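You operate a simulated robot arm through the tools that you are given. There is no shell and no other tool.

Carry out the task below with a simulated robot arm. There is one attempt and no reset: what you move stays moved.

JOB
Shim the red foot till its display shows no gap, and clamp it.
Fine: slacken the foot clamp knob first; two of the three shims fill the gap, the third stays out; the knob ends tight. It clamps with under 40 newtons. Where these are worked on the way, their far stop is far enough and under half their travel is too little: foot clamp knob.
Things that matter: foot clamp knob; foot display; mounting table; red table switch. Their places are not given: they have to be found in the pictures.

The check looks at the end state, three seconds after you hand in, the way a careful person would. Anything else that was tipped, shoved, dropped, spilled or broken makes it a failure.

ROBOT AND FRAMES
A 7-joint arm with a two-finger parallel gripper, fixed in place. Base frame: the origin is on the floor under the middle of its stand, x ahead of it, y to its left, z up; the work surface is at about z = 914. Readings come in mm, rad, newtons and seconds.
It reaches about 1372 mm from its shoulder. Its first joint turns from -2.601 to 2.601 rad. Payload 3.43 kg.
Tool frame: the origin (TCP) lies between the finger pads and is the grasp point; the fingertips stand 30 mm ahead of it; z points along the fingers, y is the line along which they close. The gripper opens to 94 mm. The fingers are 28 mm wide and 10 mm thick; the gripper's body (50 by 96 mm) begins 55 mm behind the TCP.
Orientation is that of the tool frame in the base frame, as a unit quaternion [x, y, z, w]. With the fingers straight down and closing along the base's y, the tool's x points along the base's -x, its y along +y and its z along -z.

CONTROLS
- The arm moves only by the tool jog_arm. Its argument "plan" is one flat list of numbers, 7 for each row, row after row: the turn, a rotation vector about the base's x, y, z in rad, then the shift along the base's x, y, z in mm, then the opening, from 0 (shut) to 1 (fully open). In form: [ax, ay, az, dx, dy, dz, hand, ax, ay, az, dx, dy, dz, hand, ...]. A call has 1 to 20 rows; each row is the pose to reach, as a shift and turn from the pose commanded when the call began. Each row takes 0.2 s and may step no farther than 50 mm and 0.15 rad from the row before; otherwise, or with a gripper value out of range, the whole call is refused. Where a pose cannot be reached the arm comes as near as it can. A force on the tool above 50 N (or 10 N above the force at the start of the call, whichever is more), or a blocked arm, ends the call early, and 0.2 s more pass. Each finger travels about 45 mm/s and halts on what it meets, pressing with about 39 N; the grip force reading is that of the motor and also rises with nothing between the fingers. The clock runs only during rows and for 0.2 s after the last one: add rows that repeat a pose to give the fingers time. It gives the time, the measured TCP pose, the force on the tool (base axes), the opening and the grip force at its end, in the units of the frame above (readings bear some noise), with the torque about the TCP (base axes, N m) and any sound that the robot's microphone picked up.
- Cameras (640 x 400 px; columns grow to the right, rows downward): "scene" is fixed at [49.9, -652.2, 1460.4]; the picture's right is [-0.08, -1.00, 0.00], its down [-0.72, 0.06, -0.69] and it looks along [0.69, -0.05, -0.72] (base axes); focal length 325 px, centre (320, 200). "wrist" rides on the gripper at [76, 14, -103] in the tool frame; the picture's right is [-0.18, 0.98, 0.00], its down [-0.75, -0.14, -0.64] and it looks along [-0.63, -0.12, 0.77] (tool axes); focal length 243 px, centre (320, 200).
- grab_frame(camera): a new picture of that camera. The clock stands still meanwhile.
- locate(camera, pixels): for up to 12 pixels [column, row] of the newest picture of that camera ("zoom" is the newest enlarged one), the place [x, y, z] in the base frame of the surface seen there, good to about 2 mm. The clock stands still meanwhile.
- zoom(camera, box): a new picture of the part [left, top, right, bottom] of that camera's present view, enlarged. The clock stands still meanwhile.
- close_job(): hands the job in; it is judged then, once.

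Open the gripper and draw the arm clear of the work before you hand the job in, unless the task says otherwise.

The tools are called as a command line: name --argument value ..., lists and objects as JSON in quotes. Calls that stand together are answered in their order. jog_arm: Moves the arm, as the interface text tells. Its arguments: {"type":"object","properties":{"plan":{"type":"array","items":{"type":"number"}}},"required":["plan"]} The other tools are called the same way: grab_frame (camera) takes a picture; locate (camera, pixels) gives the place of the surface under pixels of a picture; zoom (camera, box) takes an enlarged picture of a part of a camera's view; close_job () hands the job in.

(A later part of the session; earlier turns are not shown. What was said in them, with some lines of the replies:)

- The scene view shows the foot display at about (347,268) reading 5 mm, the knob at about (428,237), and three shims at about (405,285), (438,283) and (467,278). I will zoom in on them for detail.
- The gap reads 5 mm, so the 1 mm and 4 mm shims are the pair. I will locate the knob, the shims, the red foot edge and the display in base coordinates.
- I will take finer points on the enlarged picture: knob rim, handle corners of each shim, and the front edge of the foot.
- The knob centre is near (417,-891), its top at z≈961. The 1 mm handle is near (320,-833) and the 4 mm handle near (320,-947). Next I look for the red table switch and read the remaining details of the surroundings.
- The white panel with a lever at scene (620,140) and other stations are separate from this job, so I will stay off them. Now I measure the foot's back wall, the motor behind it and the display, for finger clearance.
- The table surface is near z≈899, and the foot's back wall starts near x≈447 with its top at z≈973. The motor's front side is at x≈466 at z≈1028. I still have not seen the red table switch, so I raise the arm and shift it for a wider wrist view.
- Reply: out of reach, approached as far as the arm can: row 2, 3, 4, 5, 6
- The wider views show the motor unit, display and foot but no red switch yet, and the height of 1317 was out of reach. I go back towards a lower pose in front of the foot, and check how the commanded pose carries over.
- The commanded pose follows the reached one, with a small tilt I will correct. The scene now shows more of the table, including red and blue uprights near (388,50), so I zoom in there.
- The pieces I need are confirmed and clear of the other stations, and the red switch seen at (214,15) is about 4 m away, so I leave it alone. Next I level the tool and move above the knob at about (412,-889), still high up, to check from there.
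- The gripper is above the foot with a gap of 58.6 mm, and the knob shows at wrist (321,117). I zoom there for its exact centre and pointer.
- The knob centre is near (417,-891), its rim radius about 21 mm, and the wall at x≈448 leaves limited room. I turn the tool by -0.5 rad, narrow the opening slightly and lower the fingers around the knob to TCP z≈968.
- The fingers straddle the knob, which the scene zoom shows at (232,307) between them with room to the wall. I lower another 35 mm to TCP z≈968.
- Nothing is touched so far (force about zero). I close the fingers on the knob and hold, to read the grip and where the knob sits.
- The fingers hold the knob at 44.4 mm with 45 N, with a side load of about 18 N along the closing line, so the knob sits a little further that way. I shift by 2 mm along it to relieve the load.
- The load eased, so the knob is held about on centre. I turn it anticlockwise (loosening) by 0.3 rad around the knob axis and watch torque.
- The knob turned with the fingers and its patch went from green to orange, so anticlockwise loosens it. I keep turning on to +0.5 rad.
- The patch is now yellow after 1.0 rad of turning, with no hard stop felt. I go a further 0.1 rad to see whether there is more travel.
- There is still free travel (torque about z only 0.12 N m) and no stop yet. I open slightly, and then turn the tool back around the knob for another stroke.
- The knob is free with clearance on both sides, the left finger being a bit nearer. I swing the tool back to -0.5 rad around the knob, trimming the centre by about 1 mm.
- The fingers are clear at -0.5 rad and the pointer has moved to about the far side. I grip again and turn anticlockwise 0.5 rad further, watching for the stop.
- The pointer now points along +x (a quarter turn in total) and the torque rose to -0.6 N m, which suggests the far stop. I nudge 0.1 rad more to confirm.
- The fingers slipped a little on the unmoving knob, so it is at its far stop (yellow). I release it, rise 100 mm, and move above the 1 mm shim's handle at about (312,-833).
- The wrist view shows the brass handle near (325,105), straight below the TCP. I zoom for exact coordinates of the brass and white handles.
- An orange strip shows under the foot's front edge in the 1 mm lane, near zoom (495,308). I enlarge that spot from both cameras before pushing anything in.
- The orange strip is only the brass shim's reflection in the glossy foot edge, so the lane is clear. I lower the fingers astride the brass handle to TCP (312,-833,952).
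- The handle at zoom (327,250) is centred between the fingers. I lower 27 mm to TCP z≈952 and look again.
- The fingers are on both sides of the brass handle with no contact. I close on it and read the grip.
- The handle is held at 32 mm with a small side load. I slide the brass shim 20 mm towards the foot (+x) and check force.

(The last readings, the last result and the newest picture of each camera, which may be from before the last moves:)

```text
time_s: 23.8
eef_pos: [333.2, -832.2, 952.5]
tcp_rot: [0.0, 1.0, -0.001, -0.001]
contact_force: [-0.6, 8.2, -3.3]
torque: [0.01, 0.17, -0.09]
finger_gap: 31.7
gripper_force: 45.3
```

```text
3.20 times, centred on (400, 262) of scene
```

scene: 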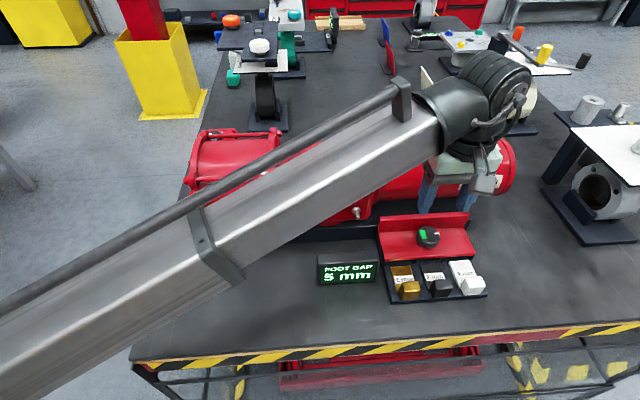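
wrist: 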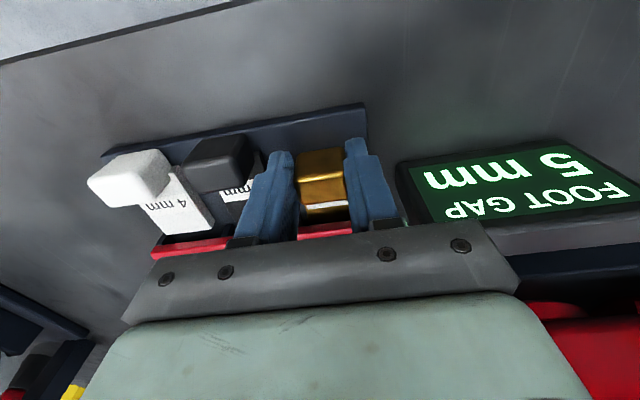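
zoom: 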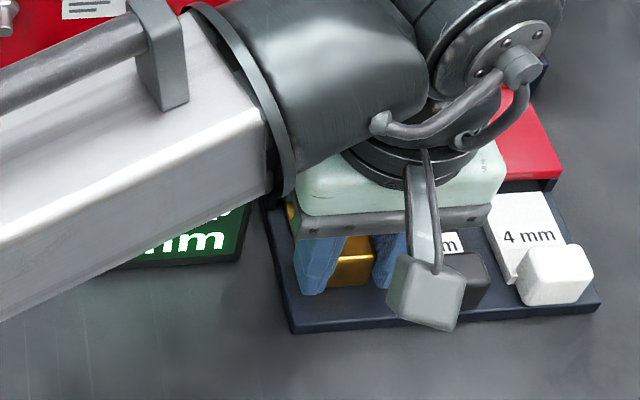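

The shim slides freely and the wrist camera can read the display (5 mm). I slide 22 mm more in +x.

jog_arm --plan '[0, 0, 0, 5, 0, 0, 0.2, 0, 0, 0, 10, 0, 0, 0.2, 0, 0, 0, 15, 0, 0, 0.2, 0, 0, 0, 20, 0, 0, 0.2, 0, 0, 0, 22, 0, 0, 0.2, 0, 0, 0, 22, 0, 0, 0.2]'

grab_frame --camera "wrist"

```text
time_s: 25.2
eef_pos: [350.7, -831.2, 952.8]
tcp_rot: [0.002, 1.0, 0.001, -0.003]
contact_force: [-33.6, 9.6, -3.0]
torque: [0.18, 0.48, 0.24]
finger_gap: 31.8
gripper_force: 44.9
```

```text
taken
```

wrist: 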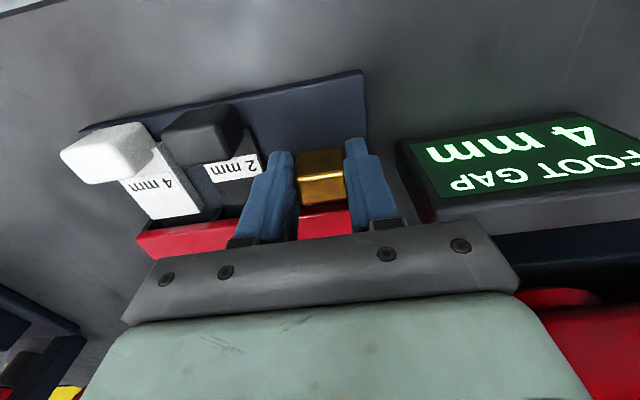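

The display now reads 4 mm, and the reaction of -34 N along x shows the brass shim at its stop. I ease the push, open, and rise clear.

jog_arm --plan '[0, 0, 0, -3.5, 0, 0, 0.2, 0, 0, 0, -3.5, 0, 0, 0.46, 0, 0, 0, -3.5, 0, 0, 0.46, 0, 0, 0, -3.5, 0, 20, 0.46, 0, 0, 0, -3.5, 0, 60, 0.46, 0, 0, 0, -3.5, 0, 100, 0.46, 0, 0, 0, -3.5, 0, 100, 0.46]'

grab_frame --camera "wrist"

zoom --camera "scene" --box '[300, 200, 500, 325]'

```text
time_s: 26.8
eef_pos: [350.8, -832.4, 1053.6]
tcp_rot: [-0.001, 1.0, -0.001, 0.001]
contact_force: [-0.8, 0.3, 0.7]
torque: [-0.02, -0.01, -0.04]
finger_gap: 43.1
gripper_force: 0.0
```

```text
taken
```

wrist: 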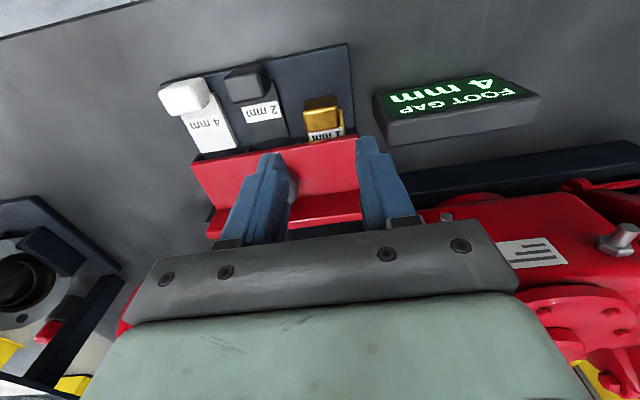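

```text
3.20 times, centred on (400, 262) of scene
```

zoom: 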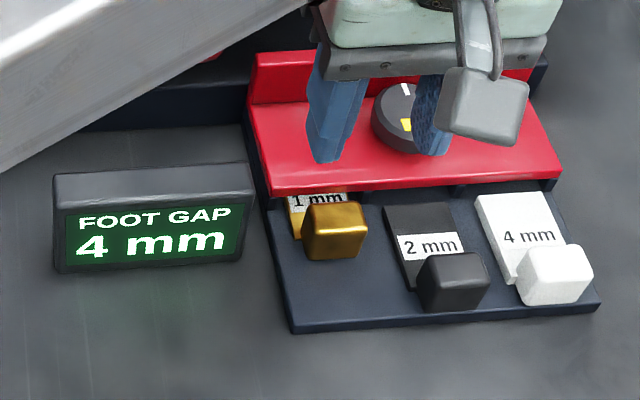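

The brass shim is in and the display shows 4 mm left. I move above the white 4 mm handle near (312,-948).

jog_arm --plan '[0, 0, 0, -13, -38, 0, 0.46, 0, 0, 0, -26, -76, 0, 0.46, 0, 0, 0, -39, -115, 0, 0.46, 0, 0, 0, -39, -115, 0, 0.46]'

zoom --camera "wrist" --box '[240, 60, 400, 160]'

locate --camera "zoom" --pixels '[[320, 170], [280, 180], [360, 170], [300, 200], [350, 190], [330, 150], [320, 220], [400, 150], [240, 190]]'

```text
time_s: 27.8
eef_pos: [312.3, -946.7, 1051.1]
tcp_rot: [0.001, 1.0, 0.0, 0.0]
contact_force: [0.7, 0.5, 0.1]
torque: [-0.01, -0.01, -0.02]
finger_gap: 43.2
gripper_force: 0.0
```

```text
4.00 times, centred on (320, 110) of wrist
```

zoom: 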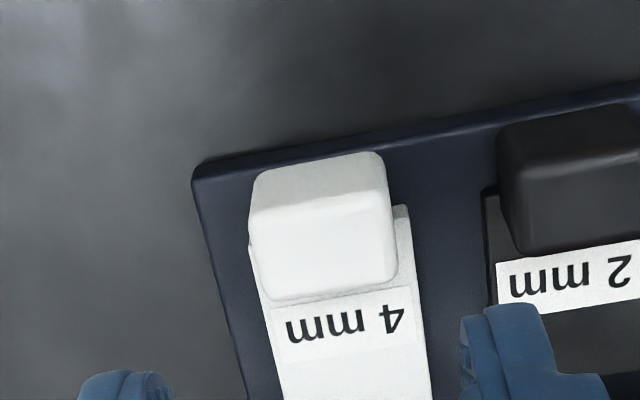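

```text
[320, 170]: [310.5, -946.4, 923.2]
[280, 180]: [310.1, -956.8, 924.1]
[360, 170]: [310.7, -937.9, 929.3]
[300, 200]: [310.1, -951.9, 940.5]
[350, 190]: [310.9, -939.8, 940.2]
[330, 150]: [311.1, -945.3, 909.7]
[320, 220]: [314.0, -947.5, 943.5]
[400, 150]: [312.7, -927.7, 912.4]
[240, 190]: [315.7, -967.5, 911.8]
```

The white handle fills zoom (250–397, 150–300). I read its left and right top edges to centre on it.

locate --camera "zoom" --pixels '[[258, 240], [266, 270], [388, 230], [386, 260], [272, 290], [390, 278], [330, 290], [320, 250]]'

```text
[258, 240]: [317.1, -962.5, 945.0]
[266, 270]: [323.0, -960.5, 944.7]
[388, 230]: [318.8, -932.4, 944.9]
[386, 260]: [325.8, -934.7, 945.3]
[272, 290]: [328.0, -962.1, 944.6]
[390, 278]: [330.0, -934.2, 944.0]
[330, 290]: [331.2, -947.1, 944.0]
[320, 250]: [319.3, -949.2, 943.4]
```

The white handle is centred at y≈-947.5 with its top at z≈944, and its plate top is near 921. I descend to TCP z≈958 so the tips stay above the plate.

jog_arm --plan '[0, 0, 0, 0, -0.7, -30, 0.46, 0, 0, 0, 0, -0.7, -60, 0.46, 0, 0, 0, 0, -0.7, -80, 0.46, 0, 0, 0, 0, -0.7, -93, 0.46, 0, 0, 0, 0, -0.7, -93, 0.46]'

zoom --camera "wrist" --box '[200, 60, 440, 210]'

```text
time_s: 29.0
eef_pos: [313.9, -948.4, 957.7]
tcp_rot: [0.0, 1.0, 0.0, -0.001]
contact_force: [0.4, 0.2, 0.7]
torque: [-0.02, 0.0, 0.0]
finger_gap: 43.2
gripper_force: 0.0
```

```text
2.67 times, centred on (320, 135) of wrist
```

zoom: 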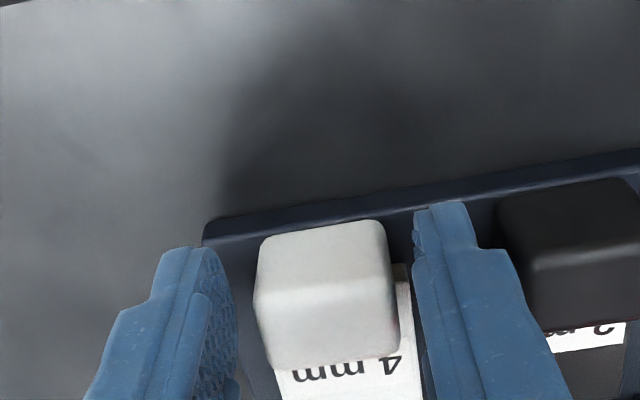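

The white handle at zoom (325,290) sits between the fingers, clear of the 2 mm handle. I close on it, then slide 20 mm in +x.

jog_arm --plan '[0, 0, 0, 0, 0, 0, 0.2, 0, 0, 0, 0, 0, 0, 0.2, 0, 0, 0, 0, 0, 0, 0.2, 0, 0, 0, 5, 0, 0, 0.2, 0, 0, 0, 10, 0, 0, 0.2, 0, 0, 0, 15, 0, 0, 0.2, 0, 0, 0, 20, 0, 0, 0.2, 0, 0, 0, 20, 0, 0, 0.2]'

grab_frame --camera "wrist"

zoom --camera "scene" --box '[300, 200, 500, 325]'

```text
time_s: 30.8
eef_pos: [331.8, -947.6, 957.7]
tcp_rot: [-0.001, 1.0, 0.001, -0.001]
contact_force: [0.6, 9.6, -10.6]
torque: [0.14, -0.04, -0.09]
finger_gap: 31.7
gripper_force: 44.9
```

```text
taken
```

wrist: 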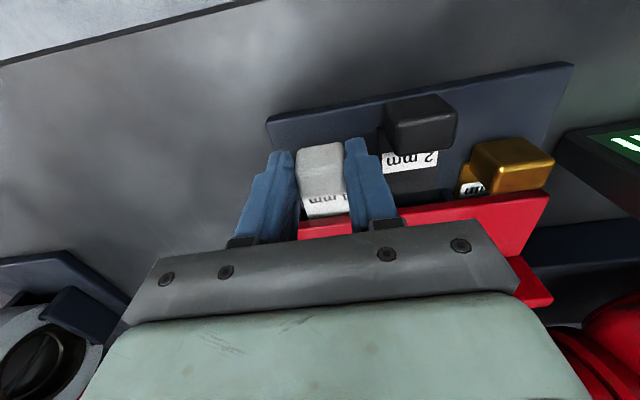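

```text
3.20 times, centred on (400, 262) of scene
```

zoom: 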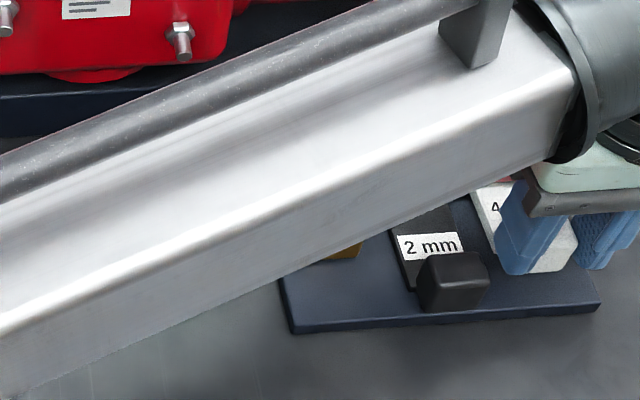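

The white shim slides along with little resistance. I push 21 mm more, to its expected stop near x≈352.

jog_arm --plan '[0, 0, 0, 5, 0, 0, 0.2, 0, 0, 0, 10, 0, 0, 0.2, 0, 0, 0, 15, 0, 0, 0.2, 0, 0, 0, 19, 0, 0, 0.2, 0, 0, 0, 22, 0, 0, 0.2, 0, 0, 0, 22, 0, 0, 0.2]'

grab_frame --camera "wrist"

```text
time_s: 32.2
eef_pos: [351.6, -947.6, 958.4]
tcp_rot: [0.001, 1.0, 0.001, -0.002]
contact_force: [-24.8, 14.3, -19.5]
torque: [-0.12, 0.29, 0.54]
finger_gap: 31.2
gripper_force: 45.1
```

```text
taken
```

wrist: 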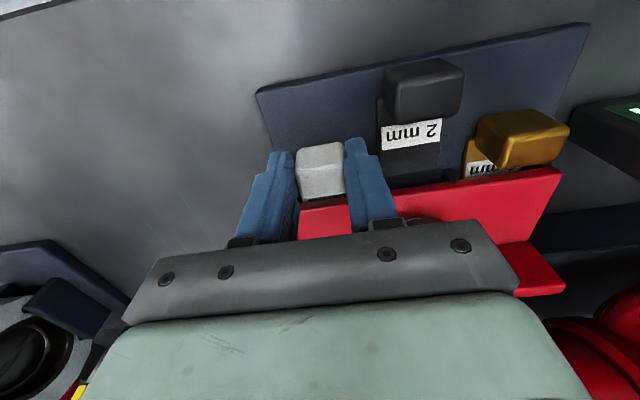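

A reaction of -25 N along x shows the white shim at its stop. I ease off, open and rise clear, then check the display.

jog_arm --plan '[0, 0, 0, -2.5, 0, 0, 0.2, 0, 0, 0, -2.5, 0, 0, 0.46, 0, 0, 0, -2.5, 0, 0, 0.46, 0, 0, 0, -2.5, 0, 20, 0.46, 0, 0, 0, -2.5, 0, 60, 0.46, 0, 0, 0, -2.5, 10, 100, 0.56, 0, 0, 0, -2.5, 10, 100, 0.56]'

grab_frame --camera "wrist"

grab_frame --camera "scene"

```text
time_s: 33.8
eef_pos: [352.4, -938.5, 1059.6]
tcp_rot: [0.0, 1.0, -0.001, 0.0]
contact_force: [0.2, -0.3, 0.8]
torque: [-0.03, 0.04, -0.02]
finger_gap: 52.7
gripper_force: 0.0
```

```text
taken
```

wrist: 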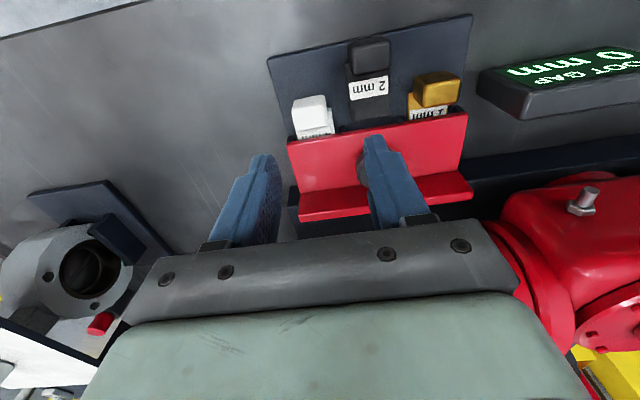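

```text
taken
```

scene: 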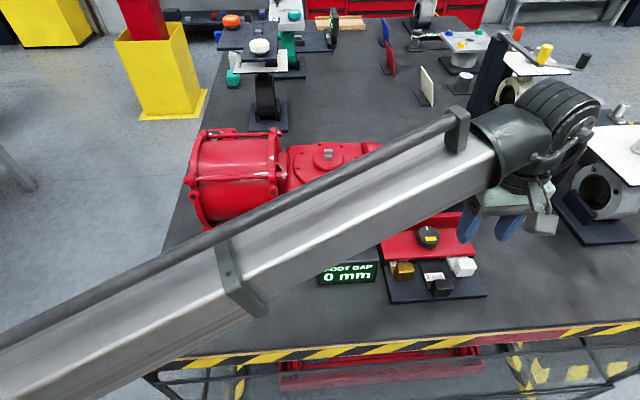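

The display shows 0 mm with the brass and white shims in and the 2 mm one out. Now I go above the knob with the tool turned +0.5 rad, ready to tighten clockwise.

jog_arm --plan '[0, 0, 0.13, 20, 15, 0, 0.56, 0, 0, 0.26, 40, 30, 0, 0.56, 0, 0, 0.39, 59.5, 44.6, 0, 0.56, 0, 0, 0.5, 59.5, 44.6, -20, 0.56, 0, 0, 0.5, 59.5, 44.6, -55, 0.56, 0, 0, 0.5, 59.5, 44.6, -55, 0.56]'

zoom --camera "wrist" --box '[220, 60, 420, 220]'

zoom --camera "scene" --box '[300, 190, 500, 315]'

```text
time_s: 35.2
eef_pos: [412.3, -894.0, 1004.3]
tcp_rot: [-0.247, 0.969, 0.0, -0.001]
contact_force: [0.2, -0.3, -0.7]
torque: [0.01, 0.0, 0.01]
finger_gap: 52.4
gripper_force: 0.0
```

```text
2.50 times, centred on (320, 140) of wrist
```

zoom: 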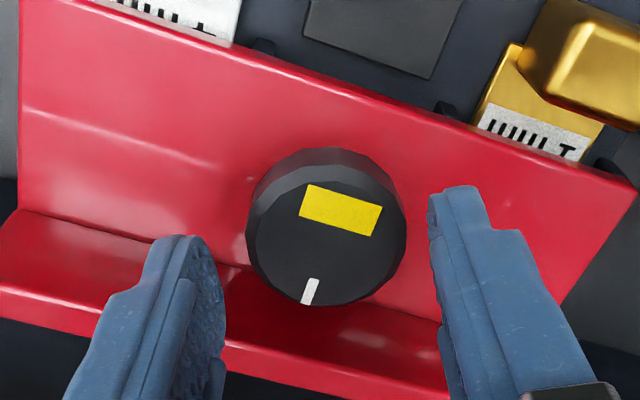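

```text
3.20 times, centred on (400, 252) of scene
```

zoom: 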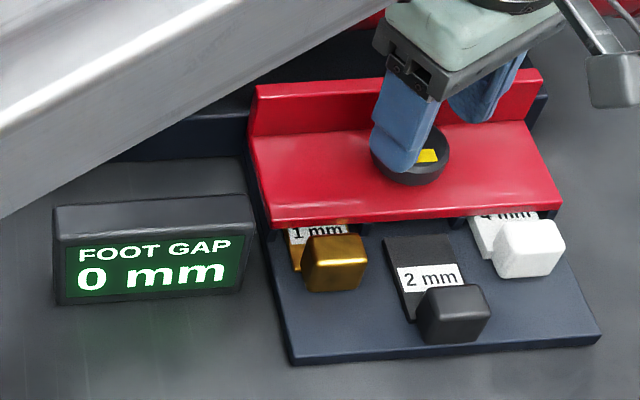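

The knob sits between the fingers and the display reads 0 mm. I lower 35 mm around it and close.

jog_arm --plan '[0, 0, 0, 0, 0, -12, 0.56, 0, 0, 0, 0, 0, -24, 0.56, 0, 0, 0, 0, 0, -35, 0.56, 0, 0, 0, 0, 0, -35, 0.56]'

zoom --camera "wrist" --box '[240, 110, 400, 240]'

```text
time_s: 36.2
eef_pos: [411.0, -894.3, 969.1]
tcp_rot: [-0.247, 0.969, 0.0, 0.0]
contact_force: [-0.4, -0.3, -0.9]
torque: [0.0, 0.01, 0.01]
finger_gap: 52.5
gripper_force: 0.1
```

```text
3.08 times, centred on (320, 175) of wrist
```

zoom: 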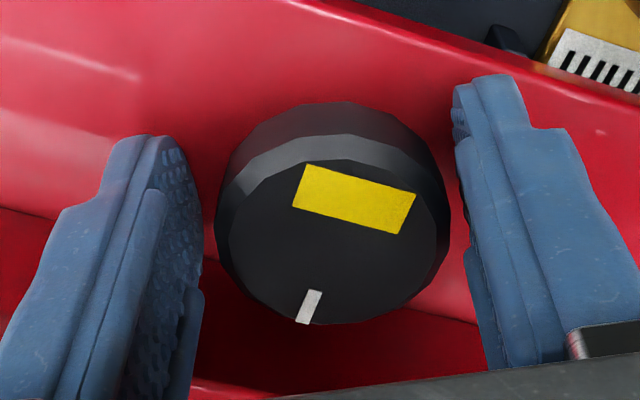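

The knob is centred between the fingers. I grip it and turn clockwise 1.0 rad about its axis.

jog_arm --plan '[0, 0, 0, 0, 0, 0, 0.2, 0, 0, 0, 0, 0, 0, 0.2, 0, 0, -0.1, -0.26, 0.54, 0, 0.2, 0, 0, -0.2, -0.46, 1.1, 0, 0.2, 0, 0, -0.3, -0.61, 1.68, 0, 0.2, 0, 0, -0.4, -0.7, 2.27, 0, 0.2, 0, 0, -0.5, -0.73, 2.87, 0, 0.2, 0, 0, -0.6, -0.7, 3.47, 0, 0.2, 0, 0, -0.7, -0.61, 4.07, 0, 0.2, 0, 0, -0.8, -0.46, 4.65, 0, 0.2, 0, 0, -0.9, -0.26, 5.21, 0, 0.2, 0, 0, -1.0, 0, 5.75, 0, 0.2, 0, 0, -1.0, 0, 5.75, 0, 0.2]'

zoom --camera "wrist" --box '[240, 110, 400, 240]'

zoom --camera "scene" --box '[300, 190, 500, 315]'

```text
time_s: 39.0
eef_pos: [411.6, -884.9, 969.3]
tcp_rot: [0.249, 0.969, 0.002, -0.001]
contact_force: [-12.1, 21.6, -14.1]
torque: [-0.2, -0.29, 0.08]
finger_gap: 44.3
gripper_force: 44.3
```

```text
3.08 times, centred on (320, 175) of wrist
```

zoom: 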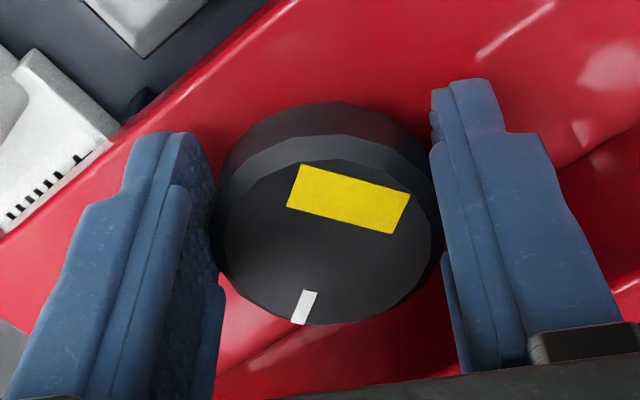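

```text
3.20 times, centred on (400, 252) of scene
```

zoom: 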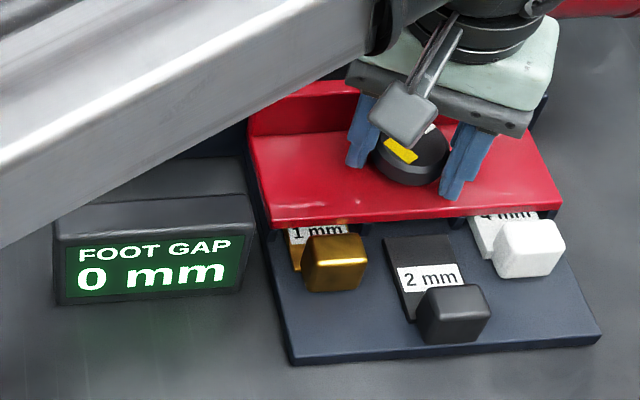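

The knob followed the fingers a full 1.0 rad clockwise, and its patch is still yellow. I release and look, before swinging back for the second stroke.

jog_arm --plan '[0, 0, 0, 0, 0, 0, 0.56, 0, 0, 0, 0, 0, 0, 0.56]'

zoom --camera "wrist" --box '[240, 110, 400, 240]'

```text
time_s: 39.6
eef_pos: [411.8, -888.1, 969.2]
tcp_rot: [0.247, 0.969, -0.001, 0.001]
contact_force: [0.2, 1.1, 0.4]
torque: [0.04, -0.01, 0.03]
finger_gap: 52.7
gripper_force: 0.0
```

```text
3.08 times, centred on (320, 175) of wrist
```

zoom: 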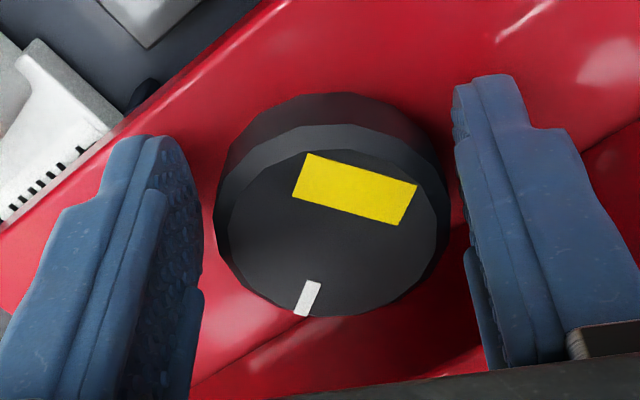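

Released cleanly, with the knob centred between the pads. I swing the tool back to +0.5 rad around the knob.

jog_arm --plan '[0, 0, 0.1, -0.26, -0.54, 0, 0.56, 0, 0, 0.2, -0.46, -1.1, 0, 0.56, 0, 0, 0.3, -0.61, -1.68, 0, 0.56, 0, 0, 0.4, -0.7, -2.27, 0, 0.56, 0, 0, 0.5, -0.73, -2.87, 0, 0.56, 0, 0, 0.6, -0.7, -3.47, 0, 0.56, 0, 0, 0.7, -0.61, -4.07, 0, 0.56, 0, 0, 0.8, -0.46, -4.65, 0, 0.56, 0, 0, 0.9, -0.26, -5.21, 0, 0.56, 0, 0, 1.0, 0, -5.75, 0, 0.56, 0, 0, 1.0, 0, -5.75, 0, 0.56]'

zoom --camera "wrist" --box '[240, 110, 400, 240]'

```text
time_s: 42.0
eef_pos: [412.6, -894.6, 969.4]
tcp_rot: [-0.247, 0.969, 0.0, 0.0]
contact_force: [0.1, 0.9, 1.0]
torque: [0.02, 0.0, 0.0]
finger_gap: 52.6
gripper_force: 0.0
```

```text
3.08 times, centred on (320, 175) of wrist
```

zoom: 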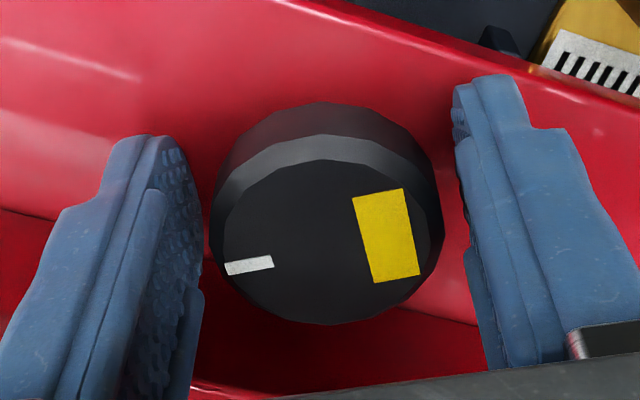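

The tool is back at +0.5 rad with the knob between the pads. I grip and turn clockwise 0.5 rad, approaching the tight stop.

jog_arm --plan '[0, 0, 0, 0, 0, 0, 0.2, 0, 0, 0, 0, 0, 0, 0.2, 0, 0, -0.1, -0.26, 0.54, 0, 0.2, 0, 0, -0.2, -0.46, 1.1, 0, 0.2, 0, 0, -0.3, -0.61, 1.68, 0, 0.2, 0, 0, -0.4, -0.7, 2.27, 0, 0.2, 0, 0, -0.5, -0.73, 2.87, 0, 0.2, 0, 0, -0.5, -0.73, 2.87, 0, 0.2]'

zoom --camera "wrist" --box '[240, 110, 400, 240]'

```text
time_s: 43.8
eef_pos: [410.4, -889.5, 969.3]
tcp_rot: [0.001, 1.0, 0.002, 0.0]
contact_force: [-1.4, 7.8, -2.1]
torque: [-0.09, 0.0, 0.01]
finger_gap: 44.1
gripper_force: 44.9
```

```text
3.08 times, centred on (320, 175) of wrist
```

zoom: 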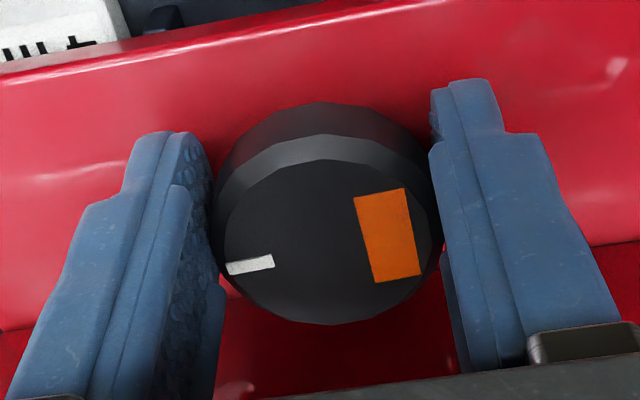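

The patch has gone to orange, so it is nearly tight. I turn 0.12 rad more and check.

jog_arm --plan '[0, 0, -0.06, 0.01, 0.36, 0, 0.2, 0, 0, -0.12, 0.04, 0.72, 0, 0.2, 0, 0, -0.12, 0.04, 0.72, 0, 0.2]'

zoom --camera "wrist" --box '[240, 110, 400, 240]'

```text
time_s: 44.6
eef_pos: [410.0, -889.4, 969.4]
tcp_rot: [0.06, 0.998, 0.001, 0.0]
contact_force: [-3.1, 12.9, -3.9]
torque: [0.32, 0.23, 0.93]
finger_gap: 44.3
gripper_force: 45.4
```

```text
3.08 times, centred on (320, 175) of wrist
```

zoom: 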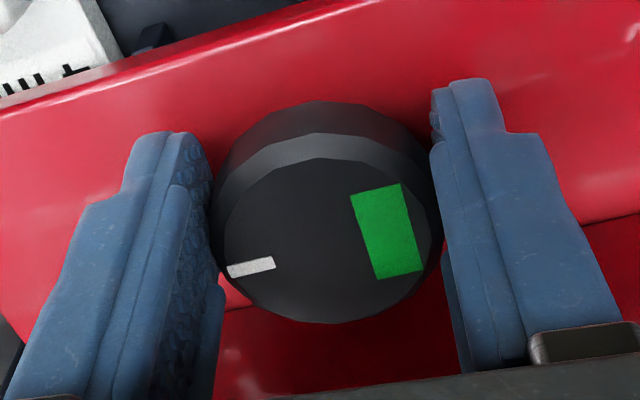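

The patch is green again and the torque rose to 0.93 N m, so the knob is tight at its stop. I open and rise straight up, then check all readings.

jog_arm --plan '[0, 0, -0.12, 0, 0, 0, 0.56, 0, 0, -0.12, 0, 0, 0, 0.56, 0, 0, -0.12, 0, 0, 0, 0.56]'

zoom --camera "wrist" --box '[240, 110, 400, 240]'

```text
time_s: 45.4
eef_pos: [411.4, -890.9, 969.6]
tcp_rot: [0.12, 0.993, 0.0, 0.0]
contact_force: [-0.1, -0.4, -0.2]
torque: [-0.03, -0.01, 0.0]
finger_gap: 52.7
gripper_force: 0.0
```

```text
3.08 times, centred on (320, 175) of wrist
```

zoom: 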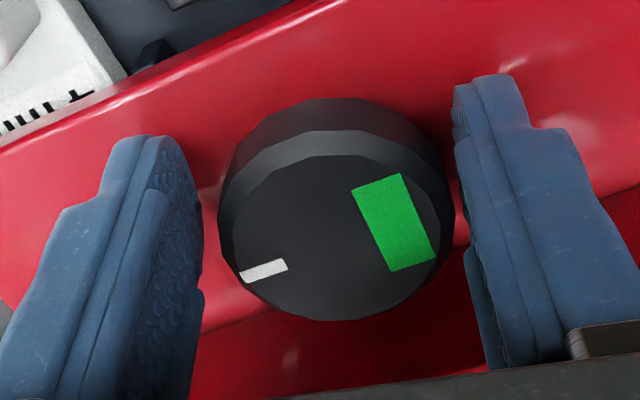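

The knob is released and still green. I rise well clear, turn the tool back straight, and draw away towards -x.

jog_arm --plan '[0, 0, 0, 0, 0, 20, 0.56, 0, 0, 0, 0, 0, 60, 0.56, 0, 0, 0.08, 0, 0, 100, 0.6, 0, 0, 0.16, -20, 0, 140, 0.8, 0, 0, 0.24, -40, 0, 170, 1, 0, 0, 0.24, -60, -20, 200, 1, 0, 0, 0.24, -60, -20, 200, 1]'

grab_frame --camera "scene"

zoom --camera "scene" --box '[300, 190, 500, 315]'

grab_frame --camera "wrist"

```text
time_s: 47.0
eef_pos: [349.2, -912.3, 1168.5]
tcp_rot: [0.0, 1.0, 0.0, 0.0]
contact_force: [0.4, 0.2, -0.4]
torque: [-0.05, 0.01, 0.01]
finger_gap: 93.9
gripper_force: 0.1
```

```text
taken
```

scene: 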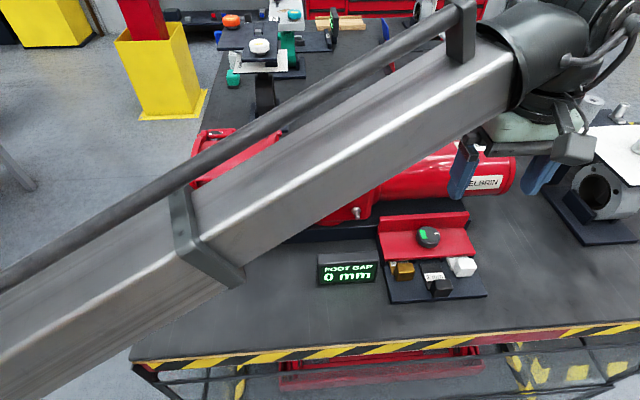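

```text
3.20 times, centred on (400, 252) of scene
```

zoom: 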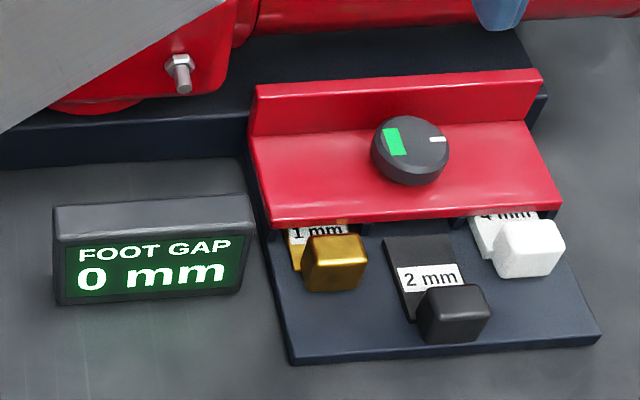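

```text
taken
```

wrist: 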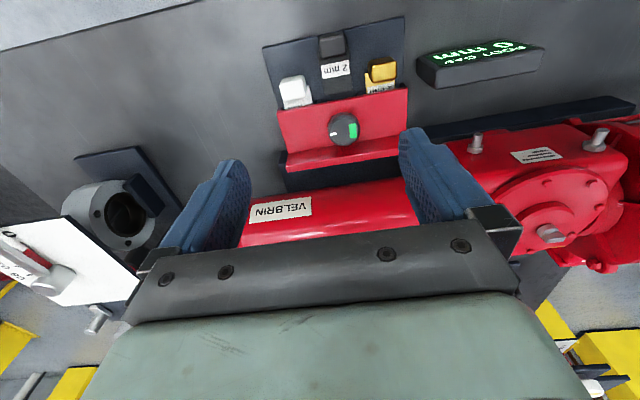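

The display reads 0 mm, the 1 mm and 4 mm shims are in, and the 2 mm one is still out. The knob is back at its starting angle and green, nothing else has moved, and the open gripper is clear of the work, so I hand the job in.

close_job

```text
The job is handed in.
```

The red foot is shimmed and clamped. Its display went from 5 mm to 0 mm, and the clamp knob is tight again.

- **Slackening:** I turned the knob about a quarter turn anticlockwise to its far stop. Its patch went from green through orange to yellow.
- **Shims:** The 1 mm and 4 mm shims are pushed in to their stops. The 2 mm shim stayed out on its tray.
- **Clamping:** I turned the knob clockwise until it would go no further. The patch is green and the pointer is back where it started. No force reading went above 40 N during this; the torque at the stop was 0.93 N m.
- **Red table switch:** I never positively identified it. The only candidate I saw was on a shelf about 4 m away. The job didn't call for it, and I pressed nothing besides the knob and the two shims.

I opened the gripper and drew the arm clear before handing in. In the last pictures nothing else looked moved or tipped.
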